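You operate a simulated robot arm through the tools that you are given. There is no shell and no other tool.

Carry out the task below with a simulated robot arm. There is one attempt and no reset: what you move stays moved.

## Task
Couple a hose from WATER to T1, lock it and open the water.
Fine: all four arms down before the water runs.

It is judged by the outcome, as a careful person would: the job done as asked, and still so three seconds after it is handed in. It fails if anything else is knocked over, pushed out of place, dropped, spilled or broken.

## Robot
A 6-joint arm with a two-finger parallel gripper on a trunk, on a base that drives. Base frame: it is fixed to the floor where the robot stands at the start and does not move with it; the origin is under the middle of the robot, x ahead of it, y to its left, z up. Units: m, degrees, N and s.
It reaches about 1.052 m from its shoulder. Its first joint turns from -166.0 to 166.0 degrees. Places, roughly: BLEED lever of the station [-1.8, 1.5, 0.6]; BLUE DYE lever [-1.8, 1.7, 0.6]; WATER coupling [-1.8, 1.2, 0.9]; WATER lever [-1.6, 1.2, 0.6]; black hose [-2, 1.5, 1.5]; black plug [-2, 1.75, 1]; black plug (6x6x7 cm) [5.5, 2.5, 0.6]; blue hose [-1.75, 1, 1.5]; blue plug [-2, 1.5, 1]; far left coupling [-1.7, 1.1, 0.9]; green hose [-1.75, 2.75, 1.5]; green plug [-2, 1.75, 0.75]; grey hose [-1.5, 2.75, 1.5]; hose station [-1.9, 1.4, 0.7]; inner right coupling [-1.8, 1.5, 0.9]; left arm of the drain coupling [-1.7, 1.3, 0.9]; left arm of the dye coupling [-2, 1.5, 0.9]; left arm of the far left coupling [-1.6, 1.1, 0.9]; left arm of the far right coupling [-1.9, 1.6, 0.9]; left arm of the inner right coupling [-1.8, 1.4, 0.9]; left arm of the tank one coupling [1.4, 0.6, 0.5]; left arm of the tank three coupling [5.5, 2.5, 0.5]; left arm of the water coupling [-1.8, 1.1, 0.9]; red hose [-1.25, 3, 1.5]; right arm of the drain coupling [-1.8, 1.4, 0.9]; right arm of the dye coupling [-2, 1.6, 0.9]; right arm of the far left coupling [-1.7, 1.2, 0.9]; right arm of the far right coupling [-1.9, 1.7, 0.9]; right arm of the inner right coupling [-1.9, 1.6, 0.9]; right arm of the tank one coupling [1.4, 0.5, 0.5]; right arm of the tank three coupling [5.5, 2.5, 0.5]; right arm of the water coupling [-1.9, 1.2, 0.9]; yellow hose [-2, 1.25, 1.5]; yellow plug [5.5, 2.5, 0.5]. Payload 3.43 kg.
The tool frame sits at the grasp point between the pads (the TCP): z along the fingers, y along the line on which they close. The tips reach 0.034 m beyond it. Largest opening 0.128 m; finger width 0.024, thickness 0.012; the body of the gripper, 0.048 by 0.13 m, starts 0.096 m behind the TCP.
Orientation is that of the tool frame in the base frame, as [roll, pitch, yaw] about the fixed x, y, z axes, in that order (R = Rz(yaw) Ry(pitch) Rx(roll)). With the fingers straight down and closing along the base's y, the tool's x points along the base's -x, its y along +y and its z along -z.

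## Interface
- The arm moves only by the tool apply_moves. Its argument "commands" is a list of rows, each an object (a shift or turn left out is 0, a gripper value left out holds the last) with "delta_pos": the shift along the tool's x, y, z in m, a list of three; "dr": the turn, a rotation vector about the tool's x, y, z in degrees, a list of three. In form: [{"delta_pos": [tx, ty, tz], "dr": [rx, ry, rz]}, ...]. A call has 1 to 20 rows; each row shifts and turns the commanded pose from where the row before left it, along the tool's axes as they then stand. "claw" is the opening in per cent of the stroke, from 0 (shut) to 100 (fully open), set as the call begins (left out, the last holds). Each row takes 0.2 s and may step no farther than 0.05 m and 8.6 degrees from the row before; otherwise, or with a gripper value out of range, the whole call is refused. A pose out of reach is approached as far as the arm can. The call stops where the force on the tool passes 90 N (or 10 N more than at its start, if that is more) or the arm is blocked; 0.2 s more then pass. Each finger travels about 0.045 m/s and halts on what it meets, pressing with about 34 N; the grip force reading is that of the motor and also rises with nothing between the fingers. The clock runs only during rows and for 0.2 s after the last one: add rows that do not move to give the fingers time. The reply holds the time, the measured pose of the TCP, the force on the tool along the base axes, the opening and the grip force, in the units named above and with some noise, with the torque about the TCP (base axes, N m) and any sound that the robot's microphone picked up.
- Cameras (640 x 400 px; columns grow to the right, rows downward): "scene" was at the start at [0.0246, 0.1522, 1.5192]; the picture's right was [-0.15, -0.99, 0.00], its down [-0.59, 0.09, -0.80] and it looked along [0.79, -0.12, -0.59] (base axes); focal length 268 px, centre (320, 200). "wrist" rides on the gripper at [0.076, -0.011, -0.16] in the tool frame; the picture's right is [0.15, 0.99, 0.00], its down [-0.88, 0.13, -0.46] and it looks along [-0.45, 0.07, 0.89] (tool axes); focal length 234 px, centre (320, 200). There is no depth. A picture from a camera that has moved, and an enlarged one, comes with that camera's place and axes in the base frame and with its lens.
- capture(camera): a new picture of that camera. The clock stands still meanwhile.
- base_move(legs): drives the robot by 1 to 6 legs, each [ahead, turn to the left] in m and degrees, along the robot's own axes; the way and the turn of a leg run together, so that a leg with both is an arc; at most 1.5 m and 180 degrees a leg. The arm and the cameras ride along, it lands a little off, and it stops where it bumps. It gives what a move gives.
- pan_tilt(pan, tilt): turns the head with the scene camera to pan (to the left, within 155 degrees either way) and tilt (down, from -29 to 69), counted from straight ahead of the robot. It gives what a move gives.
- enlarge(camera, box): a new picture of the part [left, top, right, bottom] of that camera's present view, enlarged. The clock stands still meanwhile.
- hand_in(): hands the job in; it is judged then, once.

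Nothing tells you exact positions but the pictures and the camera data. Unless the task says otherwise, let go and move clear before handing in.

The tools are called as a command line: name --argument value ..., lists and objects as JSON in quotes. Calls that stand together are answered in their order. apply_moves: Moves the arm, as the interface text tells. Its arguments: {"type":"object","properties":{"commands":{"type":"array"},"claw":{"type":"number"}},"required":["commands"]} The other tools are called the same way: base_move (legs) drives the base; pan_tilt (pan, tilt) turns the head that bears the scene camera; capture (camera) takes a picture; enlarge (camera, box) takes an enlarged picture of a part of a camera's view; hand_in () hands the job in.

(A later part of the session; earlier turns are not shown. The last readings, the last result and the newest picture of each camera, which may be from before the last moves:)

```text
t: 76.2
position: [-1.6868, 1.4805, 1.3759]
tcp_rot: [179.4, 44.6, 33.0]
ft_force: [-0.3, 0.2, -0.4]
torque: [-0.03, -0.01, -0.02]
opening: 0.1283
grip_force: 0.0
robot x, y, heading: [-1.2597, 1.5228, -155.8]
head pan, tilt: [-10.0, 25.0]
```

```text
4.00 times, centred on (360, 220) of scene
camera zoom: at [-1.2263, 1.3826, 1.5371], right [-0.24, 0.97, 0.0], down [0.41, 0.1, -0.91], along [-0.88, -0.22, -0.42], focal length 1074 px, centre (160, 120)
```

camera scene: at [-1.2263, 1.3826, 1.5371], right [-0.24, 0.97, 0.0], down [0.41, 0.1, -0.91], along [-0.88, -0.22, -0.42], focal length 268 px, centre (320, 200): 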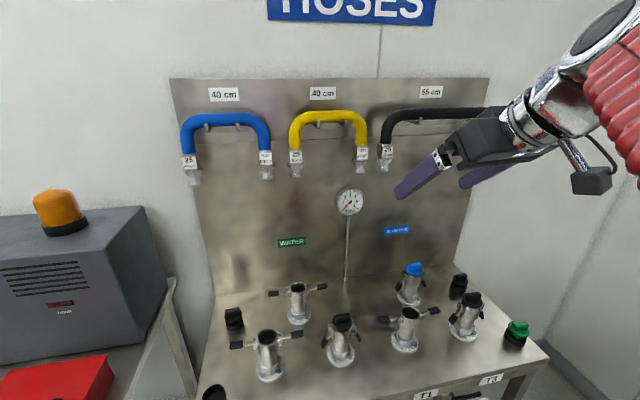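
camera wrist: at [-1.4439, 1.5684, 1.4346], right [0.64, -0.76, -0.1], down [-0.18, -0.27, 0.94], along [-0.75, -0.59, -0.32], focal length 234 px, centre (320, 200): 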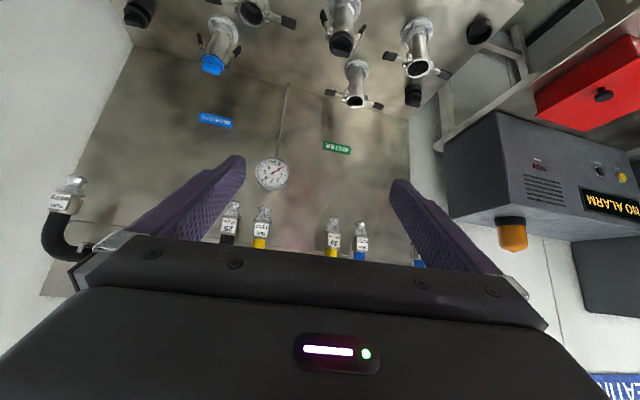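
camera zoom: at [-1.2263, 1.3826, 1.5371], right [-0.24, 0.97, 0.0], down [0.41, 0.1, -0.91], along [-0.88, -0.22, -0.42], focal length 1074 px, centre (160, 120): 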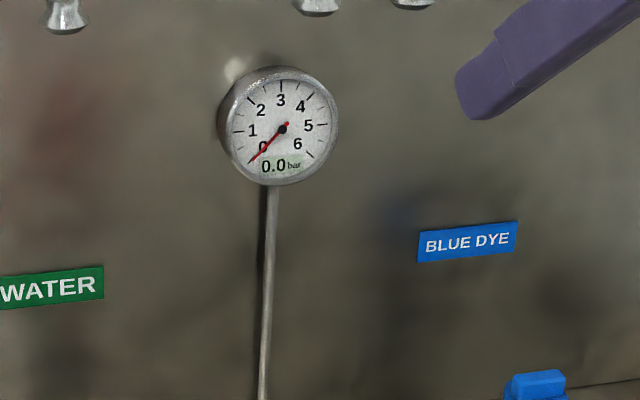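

The black hose bar's middle is at about (-2.044, 1.532, 1.444), hanging 5 cm off the board with pegs ±9 cm from the middle. I'll level the tool toward horizontal first.

apply_moves --commands '[{"delta_pos": [-0.02, 0, 0.02], "dr": [0, -7.5, 0]}, {"delta_pos": [-0.017, 0, 0.022], "dr": [0, -7.5, 0]}, {"delta_pos": [-0.014, 0, 0.025], "dr": [0, -7.5, 0]}, {"delta_pos": [-0.011, 0, 0.026], "dr": [0, -7.5, 0]}]'

```text
t: 77.2
position: [-1.7797, 1.4188, 1.376]
tcp_rot: [178.4, 74.6, 31.8]
ft_force: [-0.1, -0.5, -1.3]
torque: [0.01, -0.01, 0.0]
opening: 0.1281
grip_force: 0.1
robot x, y, heading: [-1.2576, 1.5207, -156.3]
head pan, tilt: [-10.0, 25.0]
```

The tool is now about 15° below horizontal. Next I roll it 90° so the fingers close vertically.

apply_moves --commands '[{"dr": [0, 0, 8.2]}, {"dr": [0, 0, 8.2]}, {"dr": [0, 0, 8.2]}, {"dr": [0, 0, 8.2]}, {"dr": [0, 0, 8.2]}, {"dr": [0, 0, 8.2]}, {"dr": [0, 0, 8.2]}, {"dr": [0, 0, 8.2]}, {"dr": [0, 0, 8.2]}, {"dr": [0, 0, 8.2]}, {"dr": [0, 0, 8.0]}]'

capture --camera "scene"

capture --camera "wrist"

```text
t: 79.6
position: [-1.7808, 1.4189, 1.3742]
tcp_rot: [105.4, -0.6, -56.6]
ft_force: [0.1, 0.1, -1.4]
torque: [0.0, 0.0, -0.01]
opening: 0.1281
grip_force: 0.1
robot x, y, heading: [-1.2583, 1.5239, -155.8]
head pan, tilt: [-10.0, 25.0]
```

```text
taken
camera scene: at [-1.2263, 1.3825, 1.5371], right [-0.24, 0.97, 0.0], down [0.41, 0.1, -0.91], along [-0.88, -0.22, -0.42], focal length 268 px, centre (320, 200)
```

scene: 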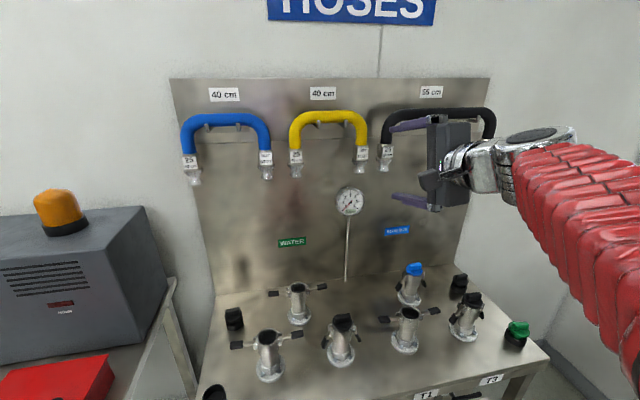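

```text
taken
camera wrist: at [-1.6084, 1.4429, 1.4058], right [-0.14, -0.26, 0.96], down [-0.15, 0.96, 0.24], along [-0.98, -0.11, -0.18], focal length 234 px, centre (320, 200)
```

wrist: 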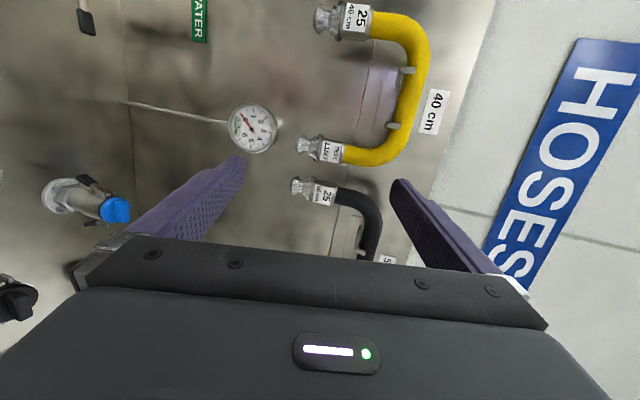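

The gripper is rolled with fingers one above the other. I correct the yaw by 9° and move to a pre-grasp pose in front of the middle of the black hose.

apply_moves --commands '[{"dr": [0, -4.24, 1.17]}, {"dr": [0, -4.24, 1.17]}, {"delta_pos": [-0.04, 0.022, 0.004]}, {"delta_pos": [-0.04, 0.022, 0.004]}, {"delta_pos": [-0.04, 0.022, 0.004]}, {"delta_pos": [-0.04, 0.022, 0.004]}, {"delta_pos": [-0.04, 0.022, 0.004]}]'

capture --camera "scene"

capture --camera "wrist"

```text
t: 81.2
position: [-1.9094, 1.5814, 1.4744]
tcp_rot: [105.5, -0.3, -65.3]
ft_force: [-0.1, 0.5, 0.0]
torque: [0.02, 0.01, 0.02]
opening: 0.128
grip_force: 0.0
robot x, y, heading: [-1.2539, 1.526, -156.2]
head pan, tilt: [-10.0, 25.0]
```

```text
taken
camera scene: at [-1.2262, 1.3826, 1.5371], right [-0.24, 0.97, 0.0], down [0.41, 0.1, -0.91], along [-0.88, -0.22, -0.42], focal length 268 px, centre (320, 200)
```

scene: 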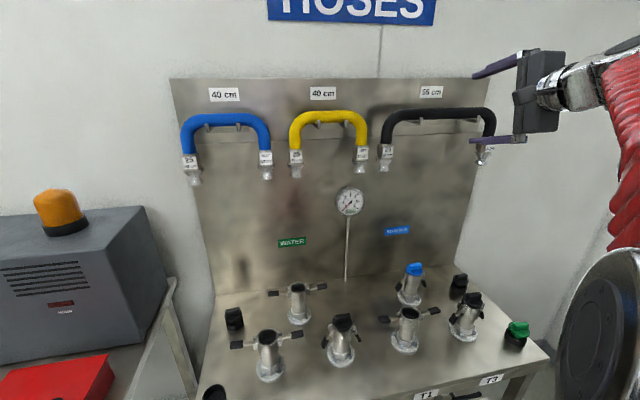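

```text
taken
camera wrist: at [-1.7354, 1.5781, 1.5061], right [-0.18, -0.24, 0.95], down [0.0, 0.97, 0.24], along [-0.98, 0.04, -0.18], focal length 234 px, centre (320, 200)
```

wrist: 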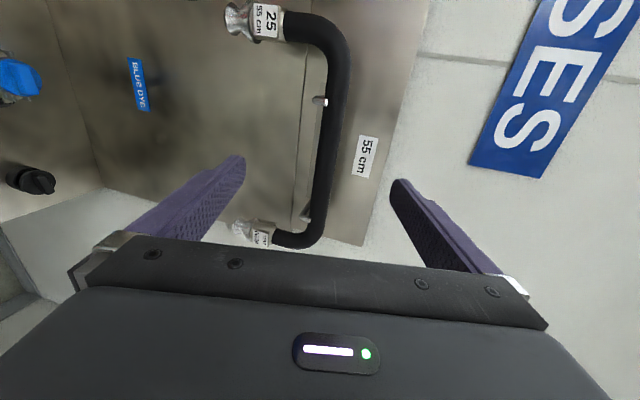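

I see the whole black hose between the fingers in the wrist camera. I enlarge to measure its middle precisely.

enlarge --camera "wrist" --box '[200, 0, 440, 150]'

enlarge --camera "wrist" --box '[200, 110, 440, 260]'

enlarge --camera "scene" --box '[370, 80, 530, 180]'

```text
2.67 times, centred on (320, 75) of wrist
camera zoom: at [-1.7354, 1.5781, 1.5061], right [-0.18, -0.24, 0.95], down [0.0, 0.97, 0.24], along [-0.98, 0.04, -0.18], focal length 624 px, centre (320, 533)
```

zoom: 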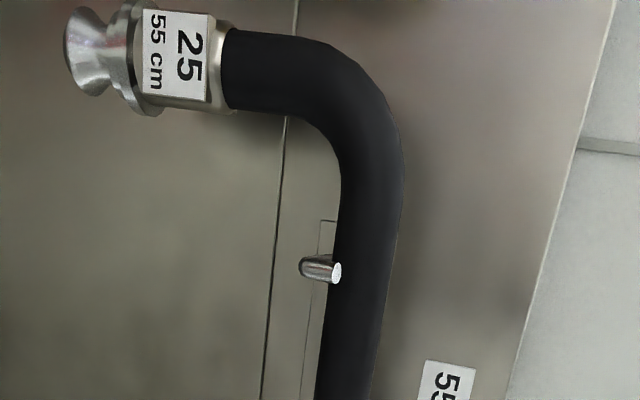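

```text
2.67 times, centred on (320, 185) of wrist
camera zoom: at [-1.7354, 1.5781, 1.5061], right [-0.18, -0.24, 0.95], down [0.0, 0.97, 0.24], along [-0.98, 0.04, -0.18], focal length 624 px, centre (320, 240)
```

zoom: 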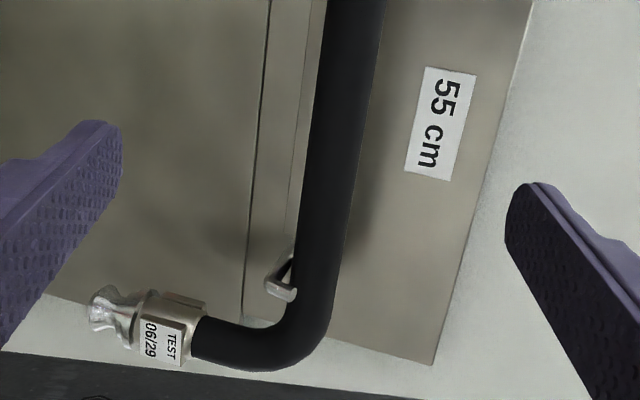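

```text
4.00 times, centred on (450, 130) of scene
camera zoom: at [-1.2262, 1.3826, 1.5371], right [-0.24, 0.97, 0.0], down [0.41, 0.1, -0.91], along [-0.88, -0.22, -0.42], focal length 1074 px, centre (-200, 480)
```

zoom: 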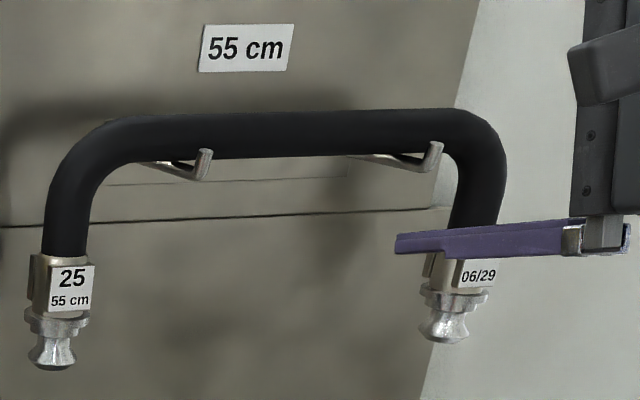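

Triangulating with both cameras puts the bar's middle at (-2.087, 1.531, 1.439). I narrow the opening, line up, and go most of the way in.

apply_moves --commands '[{"delta_pos": [-0.0286, 0.015, 0]}, {"delta_pos": [0, 0, 0.03]}, {"delta_pos": [0, 0, 0.03]}, {"delta_pos": [0, 0, 0.03]}]' --claw 55

capture --camera "scene"

capture --camera "wrist"

```text
t: 82.2
position: [-2.0042, 1.5686, 1.4649]
tcp_rot: [105.4, -0.4, -65.3]
ft_force: [1.2, 0.0, 1.2]
torque: [-0.01, -0.01, -0.01]
opening: 0.0706
grip_force: 0.0
robot x, y, heading: [-1.2586, 1.5227, -156.1]
head pan, tilt: [-10.0, 25.0]
```

```text
taken
camera scene: at [-1.2263, 1.3826, 1.5371], right [-0.24, 0.97, 0.0], down [0.41, 0.1, -0.91], along [-0.88, -0.22, -0.42], focal length 268 px, centre (320, 200)
```

scene: 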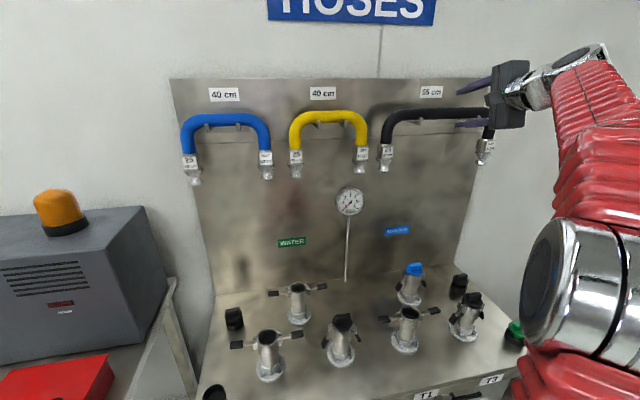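

```text
taken
camera wrist: at [-1.8298, 1.5665, 1.4966], right [-0.18, -0.24, 0.95], down [0.0, 0.97, 0.24], along [-0.98, 0.04, -0.17], focal length 234 px, centre (320, 200)
```

wrist: 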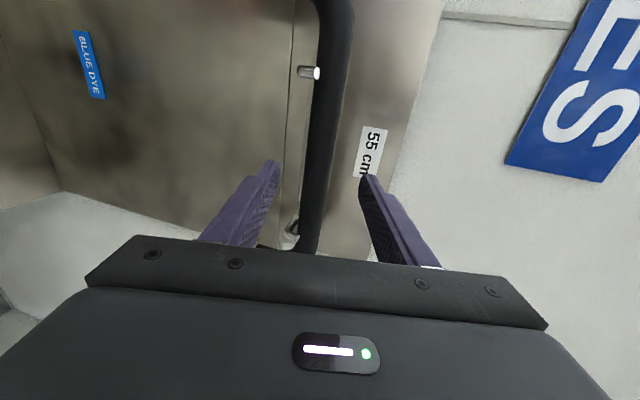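

The hose runs centrally between the fingers, midway between the pegs. I advance the last 8.5 cm.

apply_moves --commands '[{"delta_pos": [0, 0, 0.03]}, {"delta_pos": [0, 0, 0.03]}, {"delta_pos": [0, 0, 0.024]}, {}]'

capture --camera "scene"

capture --camera "wrist"

enlarge --camera "scene" --box '[370, 60, 530, 160]'

```text
t: 83.2
position: [-2.0763, 1.5342, 1.4389]
tcp_rot: [105.5, -0.4, -65.3]
ft_force: [-1.1, -0.3, 0.3]
torque: [-0.01, -0.01, 0.02]
opening: 0.0705
grip_force: 0.1
robot x, y, heading: [-1.2587, 1.5256, -156.2]
head pan, tilt: [-10.0, 25.0]
```

```text
taken
camera scene: at [-1.2266, 1.3824, 1.5371], right [-0.24, 0.97, 0.0], down [0.41, 0.1, -0.91], along [-0.88, -0.22, -0.42], focal length 268 px, centre (320, 200)
```

scene: 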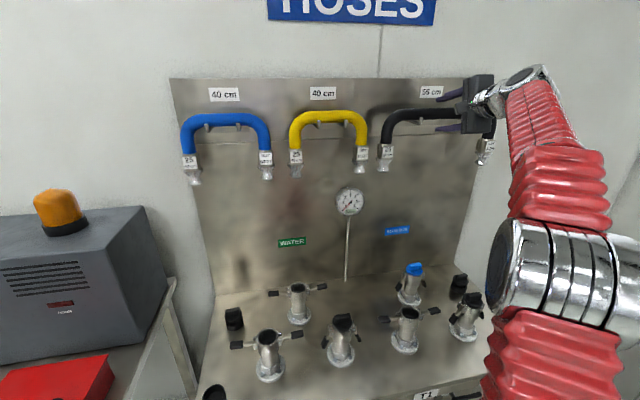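

```text
taken
camera wrist: at [-1.9027, 1.5315, 1.4712], right [-0.18, -0.24, 0.95], down [0.0, 0.97, 0.24], along [-0.98, 0.04, -0.18], focal length 234 px, centre (320, 200)
```

wrist: 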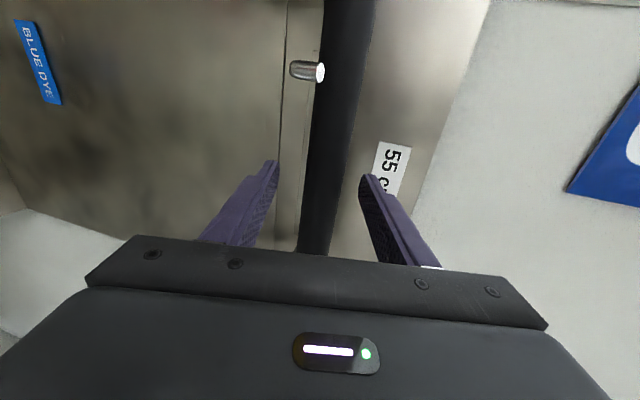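

```text
4.00 times, centred on (450, 110) of scene
camera zoom: at [-1.2266, 1.3824, 1.5371], right [-0.24, 0.97, 0.0], down [0.41, 0.1, -0.91], along [-0.88, -0.22, -0.42], focal length 1074 px, centre (-200, 560)
```

zoom: 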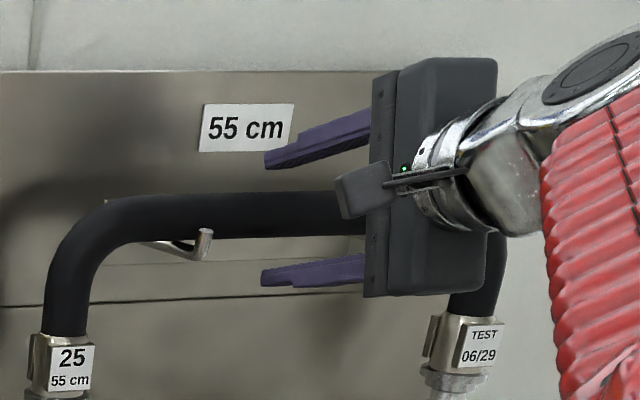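

The fingers straddle the bar right at the TCP depth. I close the gripper.

apply_moves --commands '[{}, {}, {}, {}, {}, {}]' --claw 0

enlarge --camera "scene" --box '[370, 60, 530, 160]'

capture --camera "wrist"

```text
t: 84.6
position: [-2.0761, 1.5352, 1.4413]
tcp_rot: [105.2, -0.3, -65.5]
ft_force: [-9.4, 3.1, 25.7]
torque: [0.18, 0.85, -0.09]
opening: 0.0314
grip_force: 34.3
robot x, y, heading: [-1.258, 1.5214, -156.1]
head pan, tilt: [-10.0, 25.0]
```

```text
4.00 times, centred on (450, 110) of scene
camera zoom: at [-1.2262, 1.3826, 1.5372], right [-0.24, 0.97, 0.0], down [0.41, 0.1, -0.91], along [-0.88, -0.22, -0.42], focal length 1074 px, centre (-200, 560)
```

zoom: 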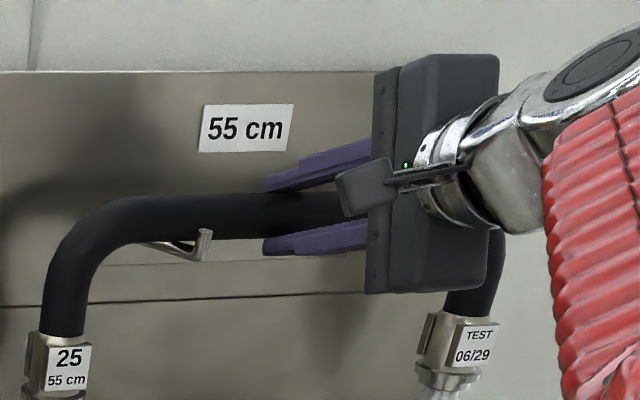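

```text
taken
camera wrist: at [-1.9016, 1.5318, 1.473], right [-0.18, -0.24, 0.96], down [0.0, 0.97, 0.24], along [-0.98, 0.05, -0.17], focal length 234 px, centre (320, 200)
```

wrist: 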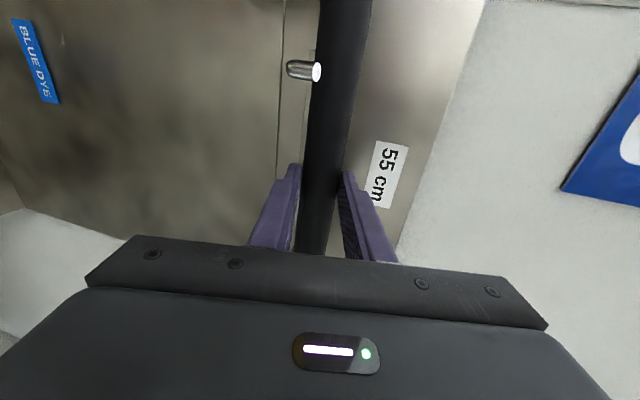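

The hose is gripped (31 mm, 34 N); the slight upward load is the hose still resting on the pegs. I lift 5–6 cm to clear the peg tips.

apply_moves --commands '[{"delta_pos": [0, 0.0193, -0.0053]}, {"delta_pos": [0, 0.0193, -0.0053]}, {"delta_pos": [0, 0.0193, -0.0053]}, {}]'

capture --camera "scene"

enlarge --camera "scene" --box '[370, 60, 530, 160]'

capture --camera "wrist"

```text
t: 85.6
position: [-2.0741, 1.5345, 1.4953]
tcp_rot: [105.5, -0.5, -65.3]
ft_force: [-0.8, 0.5, -5.2]
torque: [0.01, -0.12, -0.01]
opening: 0.0314
grip_force: 34.1
out of reach, approached as far as the arm can: row 3
robot x, y, heading: [-1.2574, 1.524, -156.0]
head pan, tilt: [-10.0, 25.0]
```

```text
taken
camera scene: at [-1.2269, 1.3824, 1.5371], right [-0.24, 0.97, 0.0], down [0.41, 0.1, -0.91], along [-0.88, -0.22, -0.42], focal length 268 px, centre (320, 200)
```

scene: 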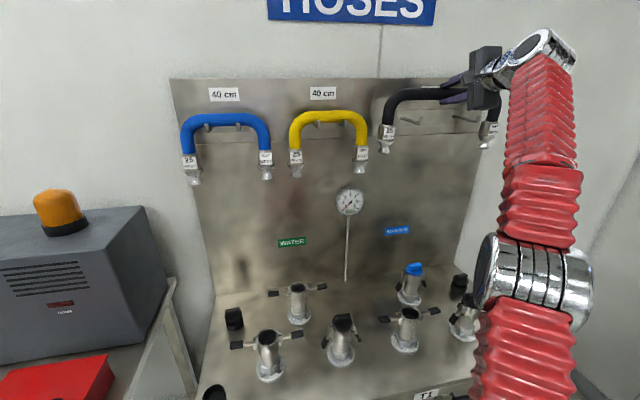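

```text
4.00 times, centred on (450, 110) of scene
camera zoom: at [-1.2269, 1.3824, 1.5371], right [-0.24, 0.97, 0.0], down [0.41, 0.1, -0.91], along [-0.88, -0.22, -0.42], focal length 1074 px, centre (-200, 560)
```

zoom: 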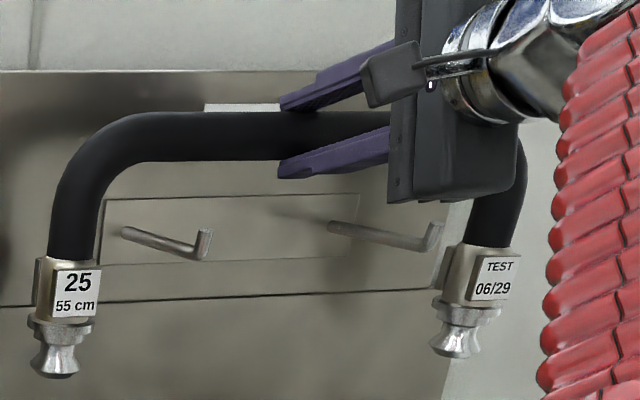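

```text
taken
camera wrist: at [-1.9004, 1.5324, 1.5275], right [-0.18, -0.24, 0.95], down [0.0, 0.97, 0.24], along [-0.98, 0.04, -0.18], focal length 234 px, centre (320, 200)
```

wrist: 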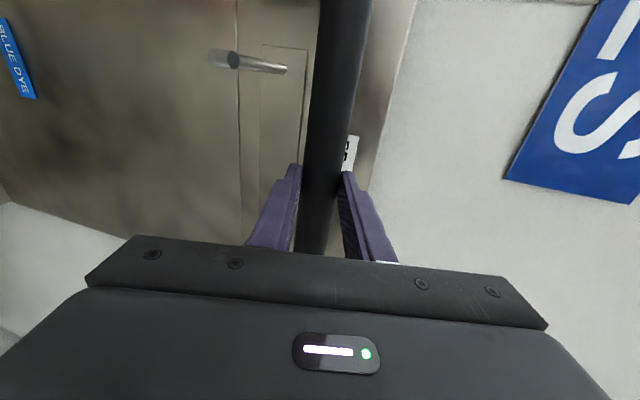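

The hose is off the pegs, level, and weighs about 5 N. I pull it straight back from the board.

apply_moves --commands '[{"delta_pos": [0, -0.008, -0.0289]}, {"delta_pos": [0, -0.008, -0.0289]}, {"delta_pos": [0, -0.008, -0.0289]}, {"delta_pos": [0, -0.008, -0.0289]}, {"delta_pos": [0, -0.008, -0.0289]}]'

base_move --legs '[[-0.13, 0]]'

capture --camera "scene"

capture --camera "wrist"

```text
t: 86.8
position: [-1.9356, 1.5976, 1.4975]
tcp_rot: [105.5, -0.3, -65.5]
ft_force: [-1.3, 0.1, -6.2]
torque: [-0.01, -0.11, 0.02]
opening: 0.0314
grip_force: 34.1
robot x, y, heading: [-1.2536, 1.5204, -156.1]
head pan, tilt: [-10.0, 25.0]
```

```text
t: 88.3
position: [-1.8171, 1.6511, 1.4986]
tcp_rot: [105.6, -0.4, -65.4]
ft_force: [0.6, -0.4, -5.0]
torque: [0.04, -0.13, 0.02]
opening: 0.0315
grip_force: 33.7
robot x, y, heading: [-1.1356, 1.5741, -156.1]
head pan, tilt: [-10.0, 25.0]
```

```text
taken
camera scene: at [-1.1077, 1.4352, 1.5371], right [-0.24, 0.97, 0.0], down [0.41, 0.1, -0.91], along [-0.88, -0.22, -0.42], focal length 268 px, centre (320, 200)
```

scene: 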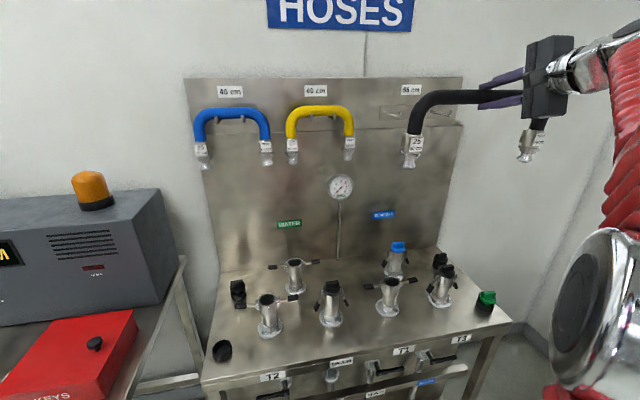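

```text
taken
camera wrist: at [-1.6435, 1.6482, 1.53], right [-0.18, -0.24, 0.95], down [0.0, 0.97, 0.24], along [-0.98, 0.04, -0.18], focal length 234 px, centre (320, 200)
```

wrist: 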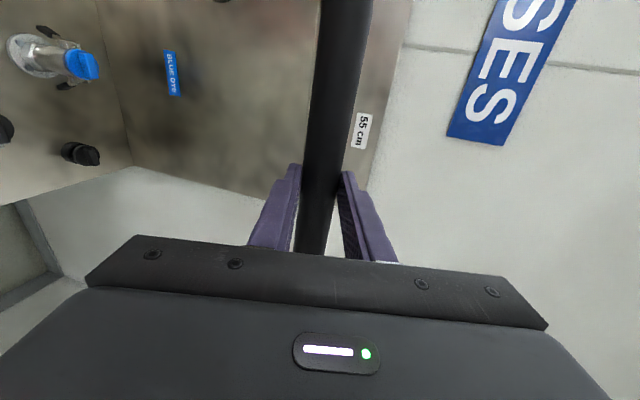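

The hose is well clear of the board. Now I re-measure the couplings from this base pose.

enlarge --camera "scene" --box '[240, 245, 340, 345]'

enlarge --camera "scene" --box '[350, 235, 450, 335]'

enlarge --camera "scene" --box '[390, 30, 590, 170]'

```text
4.00 times, centred on (290, 295) of scene
camera zoom: at [-1.1077, 1.4352, 1.5371], right [-0.24, 0.97, 0.0], down [0.41, 0.1, -0.91], along [-0.88, -0.22, -0.42], focal length 1074 px, centre (440, -180)
```

zoom: 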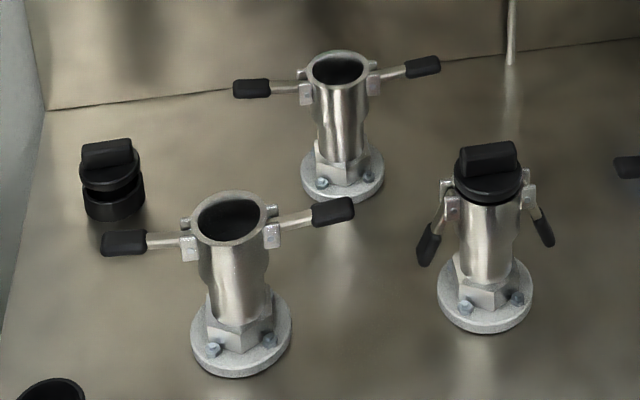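

```text
4.00 times, centred on (400, 285) of scene
camera zoom: at [-1.1077, 1.4352, 1.5371], right [-0.24, 0.97, 0.0], down [0.41, 0.1, -0.91], along [-0.88, -0.22, -0.42], focal length 1074 px, centre (0, -140)
```

zoom: 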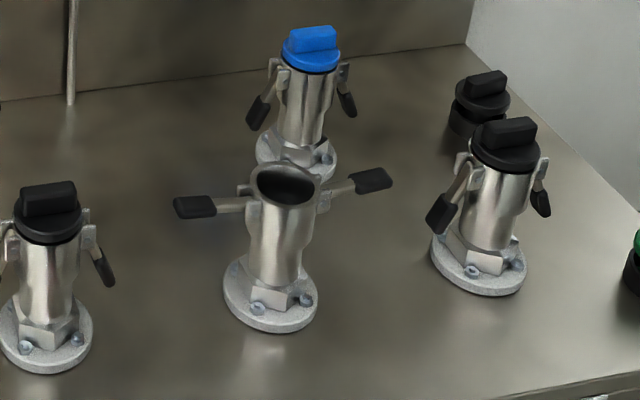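

```text
2.86 times, centred on (490, 100) of scene
camera zoom: at [-1.1077, 1.4352, 1.5371], right [-0.24, 0.97, 0.0], down [0.41, 0.1, -0.91], along [-0.88, -0.22, -0.42], focal length 767 px, centre (-166, 486)
```

zoom: 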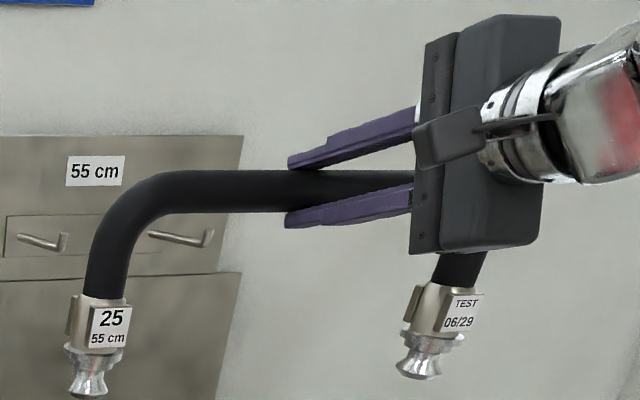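

Couplings re-measure consistently (WATER (-1.8475,1.158), T1 (-1.829,1.497)). I need the hose's exact seat in the fingers, so I enlarge the wrist view.

enlarge --camera "wrist" --box '[240, 130, 400, 260]'

enlarge --camera "scene" --box '[470, 60, 550, 110]'

```text
3.08 times, centred on (320, 195) of wrist
camera zoom: at [-1.6435, 1.6482, 1.53], right [-0.18, -0.24, 0.95], down [0.0, 0.97, 0.24], along [-0.98, 0.04, -0.18], focal length 720 px, centre (320, 215)
```

zoom: 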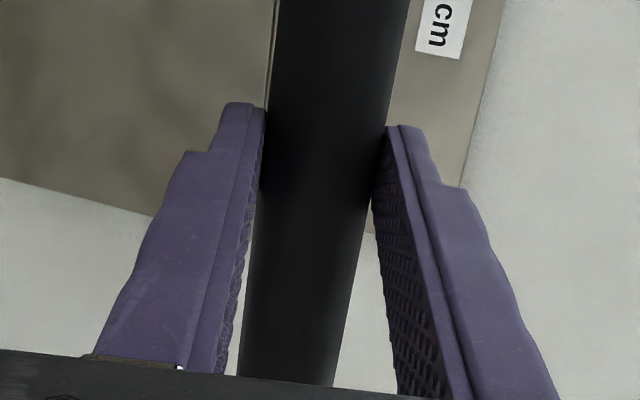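

```text
8.00 times, centred on (510, 85) of scene
camera zoom: at [-1.1077, 1.4352, 1.5371], right [-0.24, 0.97, 0.0], down [0.41, 0.1, -0.91], along [-0.88, -0.22, -0.42], focal length 2148 px, centre (-1200, 1120)
```

zoom: 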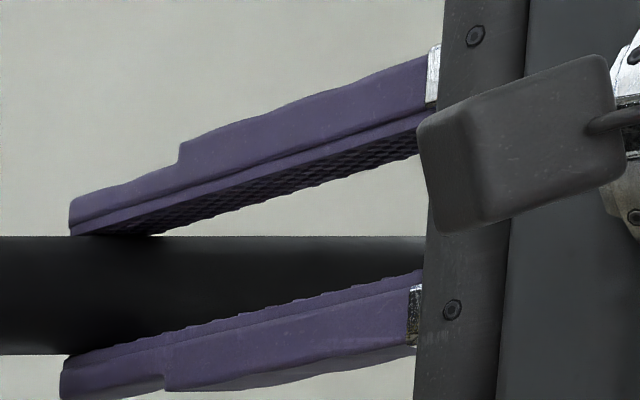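

The hose is held at the finger tips and hangs nearly level. I lower it to just above plug height while still right of the couplings.

apply_moves --commands '[{"delta_pos": [0, -0.0386, 0.0107]}, {"delta_pos": [0, -0.0386, 0.0107]}, {"delta_pos": [0, -0.0386, 0.0107]}, {"delta_pos": [0, -0.0386, 0.0107]}, {"delta_pos": [0, -0.0386, 0.0107]}, {"delta_pos": [0, -0.0386, 0.0107]}]'

capture --camera "scene"

```text
t: 89.7
position: [-1.8176, 1.6509, 1.2593]
tcp_rot: [105.4, -0.4, -65.3]
ft_force: [-0.1, -0.4, -5.6]
torque: [0.01, -0.13, -0.01]
opening: 0.0315
grip_force: 34.5
robot x, y, heading: [-1.136, 1.5768, -156.1]
head pan, tilt: [-10.0, 25.0]
```

```text
taken
camera scene: at [-1.1076, 1.4352, 1.5371], right [-0.24, 0.97, 0.0], down [0.41, 0.1, -0.91], along [-0.88, -0.22, -0.42], focal length 268 px, centre (320, 200)
```

scene: 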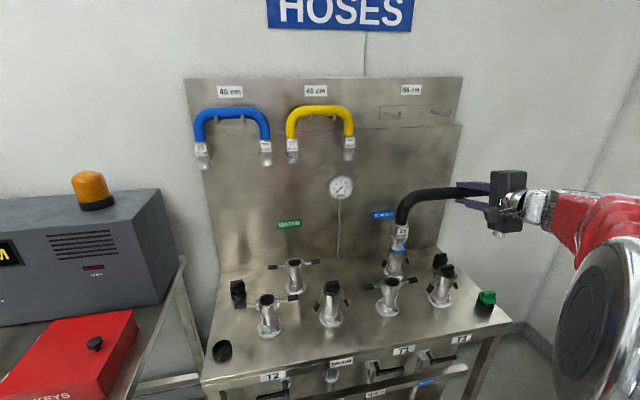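

Clear. I now yaw the hose clockwise by 27.5° and slide it left over WATER and T1, keeping the ends above everything on the deck.

apply_moves --commands '[{"dr": [0, -6.64, 1.83]}, {"dr": [0, -6.64, 1.83]}, {"dr": [0, -6.64, 1.83]}, {"dr": [0, -6.64, 1.83]}, {"delta_pos": [0.0467, -0.0048, -0.0014]}, {"delta_pos": [0.0467, -0.0048, -0.0014]}, {"delta_pos": [0.0467, -0.0048, -0.0014]}, {"delta_pos": [0.0467, -0.0048, -0.0014]}]'

capture --camera "scene"

```text
t: 91.5
position: [-1.8179, 1.5764, 1.267]
tcp_rot: [106.5, -1.0, -90.9]
ft_force: [-0.1, 0.2, -5.9]
torque: [-0.09, -0.13, 0.03]
opening: 0.0316
grip_force: 33.8
out of reach, approached as far as the arm can: row 6, 7, 8
robot x, y, heading: [-1.1344, 1.5762, -156.1]
head pan, tilt: [-10.0, 25.0]
```

```text
taken
camera scene: at [-1.1077, 1.4352, 1.5371], right [-0.24, 0.97, 0.0], down [0.41, 0.1, -0.91], along [-0.88, -0.22, -0.42], focal length 268 px, centre (320, 200)
```

scene: 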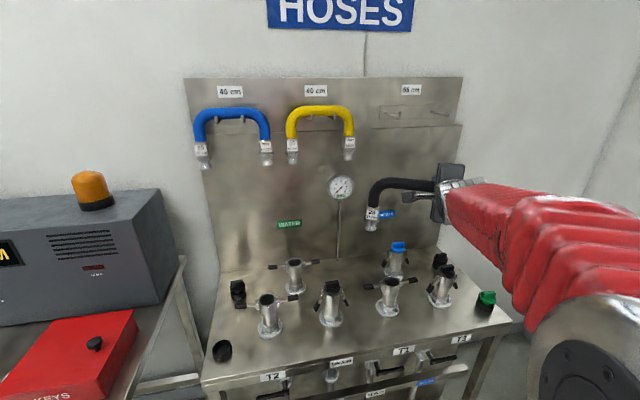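

The arm hits a wrist limit with that relative heading, so the base must stand further left. I check the alarm box's extent before choosing the drive path.

enlarge --camera "scene" --box '[0, 150, 240, 340]'

pan_tilt --pan 150 --tilt 45

capture --camera "scene"

pan_tilt --pan -150 --tilt 45

capture --camera "scene"

pan_tilt --pan 60 --tilt 55

capture --camera "scene"

```text
2.11 times, centred on (120, 245) of scene
camera zoom: at [-1.1077, 1.4352, 1.5371], right [-0.24, 0.97, 0.0], down [0.41, 0.1, -0.91], along [-0.88, -0.22, -0.42], focal length 565 px, centre (741, 105)
```

zoom: 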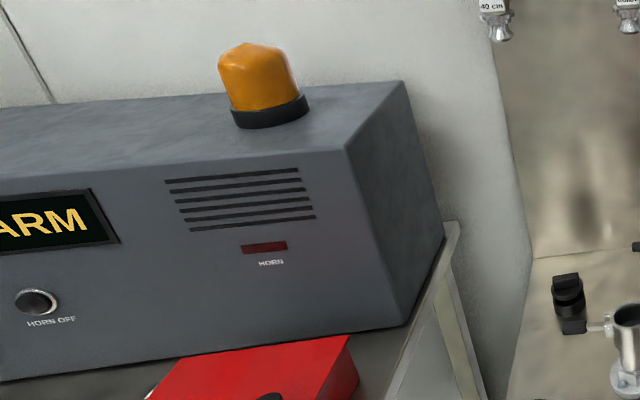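

```text
t: 93.9
position: [-1.8179, 1.5766, 1.2674]
tcp_rot: [106.3, -1.0, -91.0]
ft_force: [-0.1, -0.3, -5.5]
torque: [-0.02, -0.13, -0.01]
opening: 0.0315
grip_force: 33.9
robot x, y, heading: [-1.1399, 1.5778, -156.2]
head pan, tilt: [150.0, 45.0]
```

```text
taken
camera scene: at [-0.9374, 1.4486, 1.5066], right [-0.11, -0.99, 0.0], down [-0.7, 0.08, -0.71], along [0.7, -0.08, -0.71], focal length 268 px, centre (320, 200)
```

scene: 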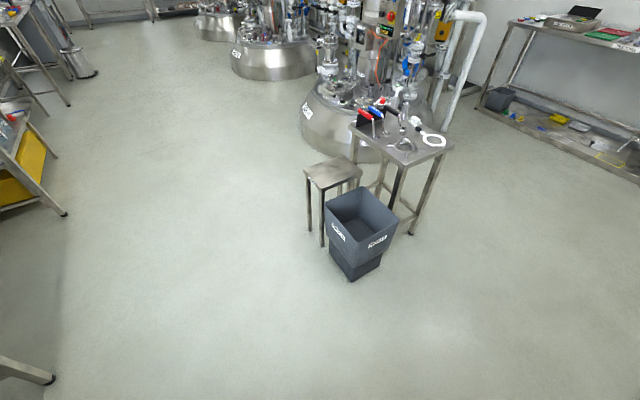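

```text
t: 98.0
position: [-1.8173, 1.575, 1.2674]
tcp_rot: [106.3, -1.0, -90.9]
ft_force: [-1.2, 0.5, -4.9]
torque: [-0.07, -0.15, -0.01]
opening: 0.0317
grip_force: 34.0
robot x, y, heading: [-1.1359, 1.5765, -156.2]
head pan, tilt: [-150.0, 45.0]
```

```text
taken
camera scene: at [-0.9703, 1.523, 1.5066], right [0.81, -0.59, 0.0], down [-0.42, -0.57, -0.71], along [0.42, 0.57, -0.71], focal length 268 px, centre (320, 200)
```

scene: 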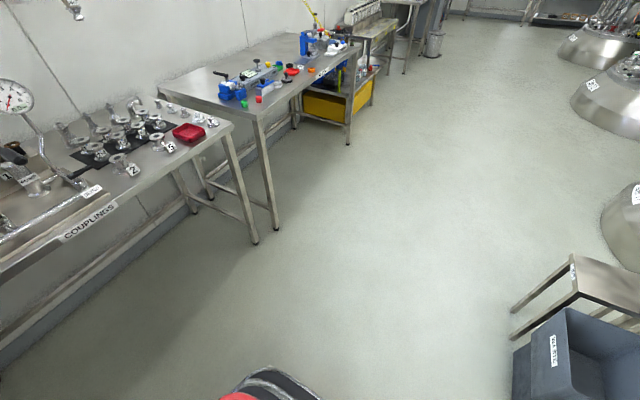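

```text
t: 101.1
position: [-1.8185, 1.5764, 1.2674]
tcp_rot: [106.3, -1.0, -90.9]
ft_force: [0.1, -0.2, -5.4]
torque: [-0.05, -0.12, -0.01]
opening: 0.0315
grip_force: 34.2
robot x, y, heading: [-1.1374, 1.5765, -156.1]
head pan, tilt: [60.0, 55.0]
```

```text
taken
camera scene: at [-1.026, 1.3856, 1.4932], right [-0.99, 0.11, 0.0], down [0.09, 0.81, -0.57], along [-0.06, -0.57, -0.82], focal length 268 px, centre (320, 200)
```

scene: 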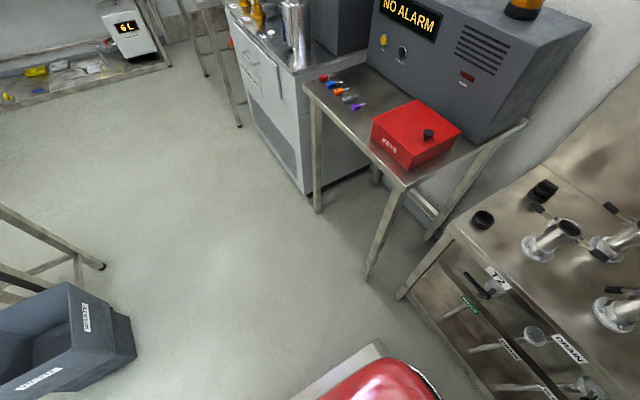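

The alarm box is well back (n ≈ -1.24, top at 1.12 m), so there's room. I first take back the unreachable rows, then shuffle the base: turn right a little, reverse, and come in further left.

apply_moves --commands '[{"delta_pos": [-0.0467, 0.0048, 0.0014]}, {"delta_pos": [-0.0467, 0.0048, 0.0014]}, {"delta_pos": [-0.0467, 0.0048, 0.0014]}, {"delta_pos": [-0.0467, 0.0048, 0.0014]}]'

base_move --legs '[[0, -20], [-0.5, 0]]'

```text
t: 102.1
position: [-1.82, 1.7506, 1.285]
tcp_rot: [105.6, -0.4, -92.9]
ft_force: [-1.0, 0.6, -4.9]
torque: [-0.06, -0.15, -0.03]
opening: 0.0314
grip_force: 34.0
out of reach, approached as far as the arm can: row 1
robot x, y, heading: [-1.1393, 1.5719, -156.2]
head pan, tilt: [60.0, 55.0]
```

```text
t: 107.3
position: [-1.2174, 2.0072, 1.2844]
tcp_rot: [105.7, -0.3, -112.6]
ft_force: [-0.3, 0.9, -6.2]
torque: [-0.12, -0.09, -0.03]
opening: 0.0314
grip_force: 33.9
robot x, y, heading: [-0.6349, 1.6146, -175.9]
head pan, tilt: [60.0, 55.0]
```

The arm pose is valid again and the base is back at (-0.635, 1.615). Now I drive to about (-1.0, 1.2) and face the station.

base_move --legs '[[0, 44.5], [0.54, 0], [0, -33]]'

pan_tilt --pan -5 --tilt 30

capture --camera "scene"

```text
t: 116.5
position: [-1.6455, 1.4696, 1.2829]
tcp_rot: [105.7, -0.5, -101.3]
ft_force: [0.5, 1.3, -5.2]
torque: [-0.09, -0.13, -0.01]
opening: 0.0313
grip_force: 34.2
robot x, y, heading: [-0.9903, 1.1852, -164.2]
head pan, tilt: [60.0, 55.0]
```

```text
t: 117.8
position: [-1.6444, 1.4703, 1.2847]
tcp_rot: [105.7, -0.3, -101.3]
ft_force: [-0.3, 1.1, -5.2]
torque: [-0.06, -0.08, -0.02]
opening: 0.0314
grip_force: 34.2
robot x, y, heading: [-0.9896, 1.1775, -164.3]
head pan, tilt: [-5.0, 30.0]
```

```text
taken
camera scene: at [-0.9786, 1.0302, 1.5292], right [-0.19, 0.98, 0.0], down [0.49, 0.09, -0.87], along [-0.85, -0.16, -0.5], focal length 268 px, centre (320, 200)
```

scene: 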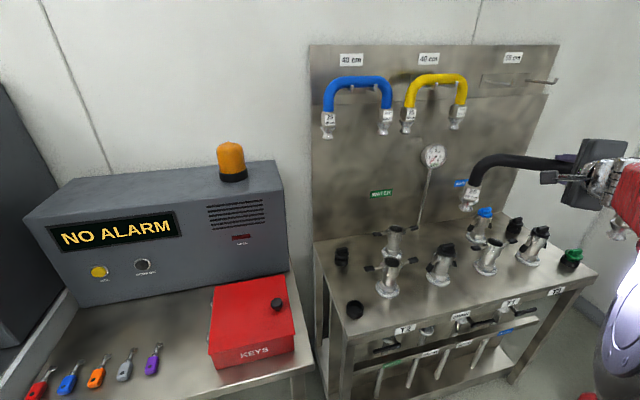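

Now I face the deck with good clearance. I re-measure the couplings in this pose.

enlarge --camera "scene" --box '[340, 210, 440, 310]'

enlarge --camera "scene" --box '[420, 190, 520, 290]'

enlarge --camera "scene" --box '[450, 120, 640, 250]'

```text
4.00 times, centred on (390, 260) of scene
camera zoom: at [-0.9786, 1.0302, 1.5292], right [-0.19, 0.98, 0.0], down [0.49, 0.09, -0.87], along [-0.85, -0.16, -0.5], focal length 1074 px, centre (40, -40)
```

zoom: 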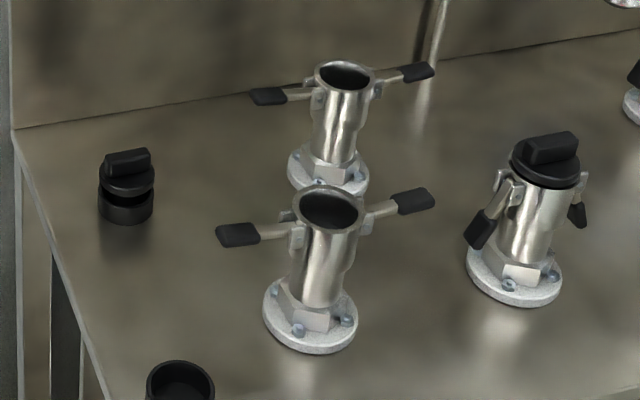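

```text
4.00 times, centred on (470, 240) of scene
camera zoom: at [-0.9786, 1.0302, 1.5292], right [-0.19, 0.98, 0.0], down [0.49, 0.09, -0.87], along [-0.85, -0.16, -0.5], focal length 1074 px, centre (-280, 40)
```

zoom: 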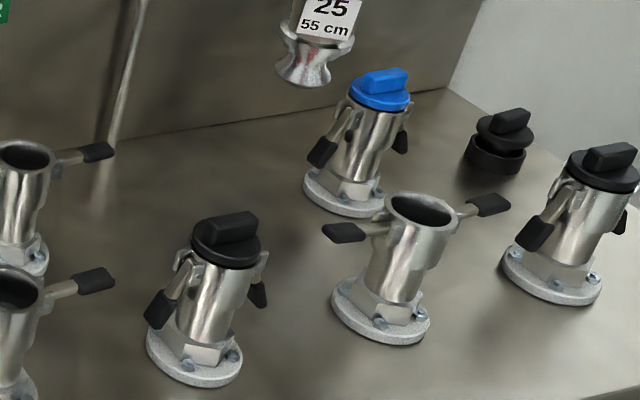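

```text
3.08 times, centred on (545, 185) of scene
camera zoom: at [-0.9786, 1.0302, 1.5292], right [-0.19, 0.98, 0.0], down [0.49, 0.09, -0.87], along [-0.85, -0.16, -0.5], focal length 826 px, centre (-372, 246)
```

zoom: 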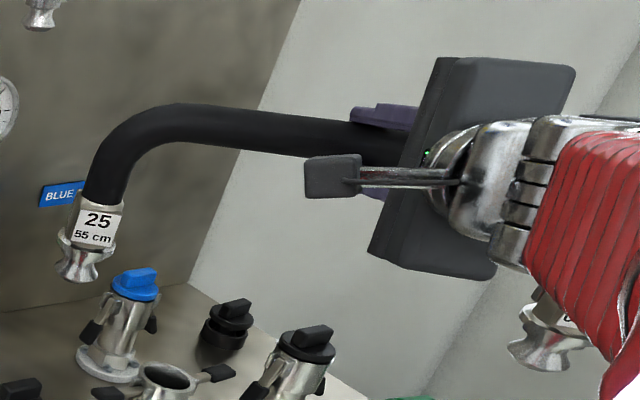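

Couplings: WATER (-1.851,1.1595), T1 (-1.830,1.4985). I rotate the hose 7.75° and carry it over the pair, staying about 10 cm above.

apply_moves --commands '[{"dr": [0, 7.46, -2.1]}, {"delta_pos": [0.026, -0.0061, 0.0306]}, {"delta_pos": [0.026, -0.0061, 0.0306]}, {"delta_pos": [0.026, -0.0061, 0.0306]}, {"delta_pos": [0.026, -0.0061, 0.0306]}, {"delta_pos": [0.026, -0.0061, 0.0306]}, {"delta_pos": [0.026, -0.0061, 0.0306]}]'

capture --camera "scene"

```text
t: 119.4
position: [-1.8235, 1.3232, 1.1983]
tcp_rot: [105.5, -0.4, -93.5]
ft_force: [0.3, 0.7, -4.4]
torque: [-0.1, -0.18, -0.02]
opening: 0.0315
grip_force: 33.9
robot x, y, heading: [-0.9927, 1.1864, -164.3]
head pan, tilt: [-5.0, 30.0]
```

```text
taken
camera scene: at [-0.9786, 1.0302, 1.5292], right [-0.19, 0.98, 0.0], down [0.49, 0.09, -0.87], along [-0.85, -0.16, -0.5], focal length 268 px, centre (320, 200)
```

scene: 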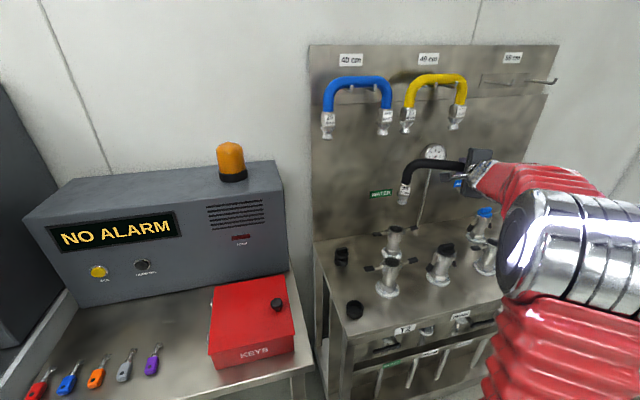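

The elbow partly hides T1 now. I enlarge both ends to judge alignment.

enlarge --camera "scene" --box '[360, 150, 480, 290]'

pan_tilt --pan 10 --tilt 30

capture --camera "scene"

capture --camera "wrist"

```text
2.86 times, centred on (420, 220) of scene
camera zoom: at [-0.9786, 1.0302, 1.5292], right [-0.19, 0.98, 0.0], down [0.49, 0.09, -0.87], along [-0.85, -0.16, -0.5], focal length 767 px, centre (34, 143)
```

zoom: 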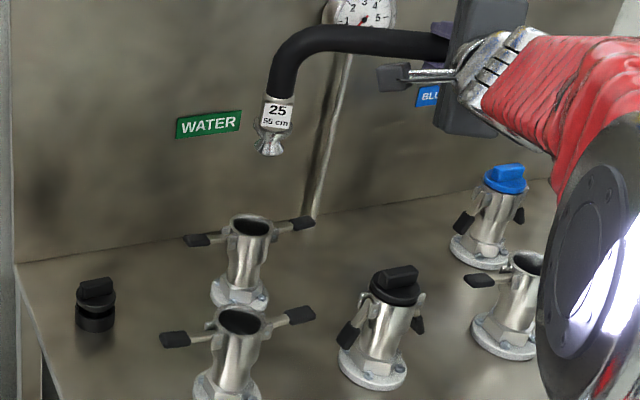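

```text
t: 120.2
position: [-1.8237, 1.3228, 1.1987]
tcp_rot: [105.6, -0.3, -93.5]
ft_force: [0.2, -0.7, -5.4]
torque: [-0.06, -0.13, 0.0]
opening: 0.0318
grip_force: 34.0
robot x, y, heading: [-0.9894, 1.1798, -164.0]
head pan, tilt: [10.0, 30.0]
```

```text
taken
camera scene: at [-0.9716, 1.0078, 1.5292], right [-0.43, 0.9, 0.0], down [0.45, 0.22, -0.87], along [-0.78, -0.38, -0.5], focal length 268 px, centre (320, 200)
```

scene: 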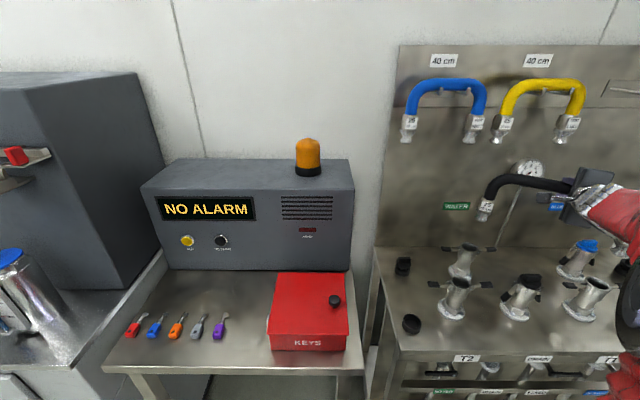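

```text
taken
camera wrist: at [-1.6719, 1.2384, 1.2316], right [-0.27, -0.12, 0.95], down [0.46, 0.86, 0.24], along [-0.85, 0.5, -0.18], focal length 234 px, centre (320, 200)
```

wrist: 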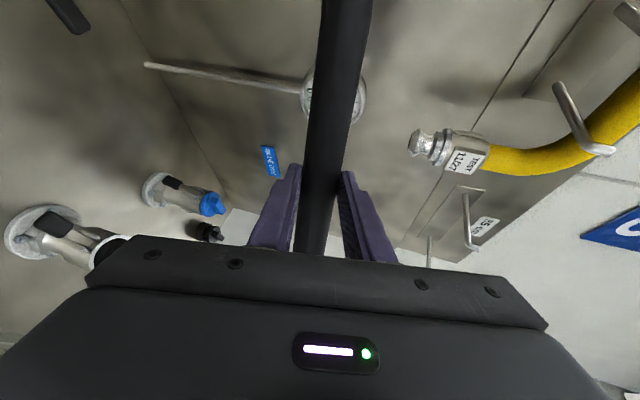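

The WATER end sits about 8 mm too far right at this height and slightly deep. I shift left and lower to about 1–1.5 cm above the mouths.

apply_moves --commands '[{"delta_pos": [0.0028, -0.0305, 0.0086]}, {"delta_pos": [0.0028, -0.0305, 0.0086]}, {"delta_pos": [0.0028, -0.0289, 0.0081]}, {}]'

capture --camera "scene"

enlarge --camera "scene" --box '[430, 190, 510, 290]'

enlarge --camera "scene" --box '[540, 190, 640, 310]'

```text
t: 121.2
position: [-1.8224, 1.3138, 1.1071]
tcp_rot: [105.5, -0.3, -93.5]
ft_force: [-0.8, -0.7, -5.4]
torque: [-0.07, -0.14, -0.04]
opening: 0.0313
grip_force: 33.5
robot x, y, heading: [-0.9895, 1.1819, -164.3]
head pan, tilt: [10.0, 30.0]
```

```text
taken
camera scene: at [-0.9715, 1.0077, 1.5292], right [-0.44, 0.9, 0.0], down [0.45, 0.22, -0.87], along [-0.78, -0.38, -0.5], focal length 268 px, centre (320, 200)
```

scene: 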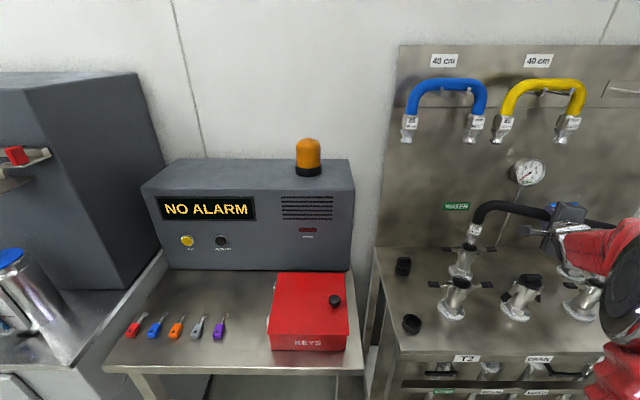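

```text
4.00 times, centred on (470, 240) of scene
camera zoom: at [-0.9715, 1.0077, 1.5292], right [-0.44, 0.9, 0.0], down [0.45, 0.22, -0.87], along [-0.78, -0.38, -0.5], focal length 1074 px, centre (-280, 40)
```

zoom: 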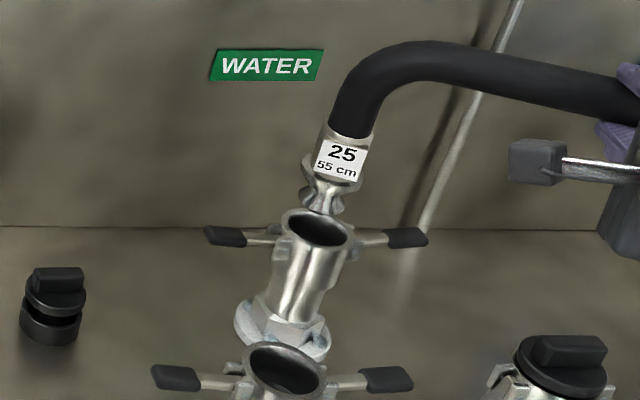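

```text
3.33 times, centred on (590, 250) of scene
camera zoom: at [-0.9715, 1.0077, 1.5292], right [-0.44, 0.9, 0.0], down [0.45, 0.22, -0.87], along [-0.78, -0.38, -0.5], focal length 895 px, centre (-580, 33)
```

zoom: 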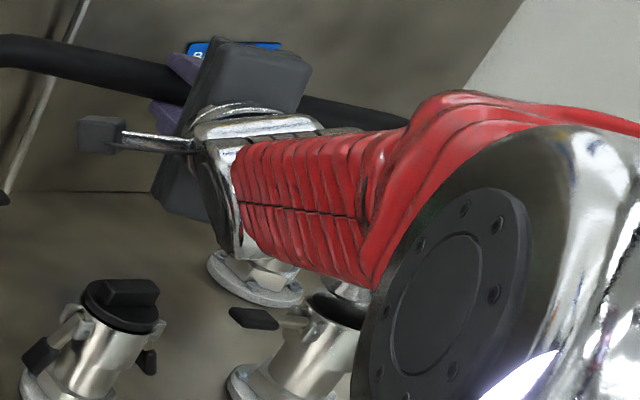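

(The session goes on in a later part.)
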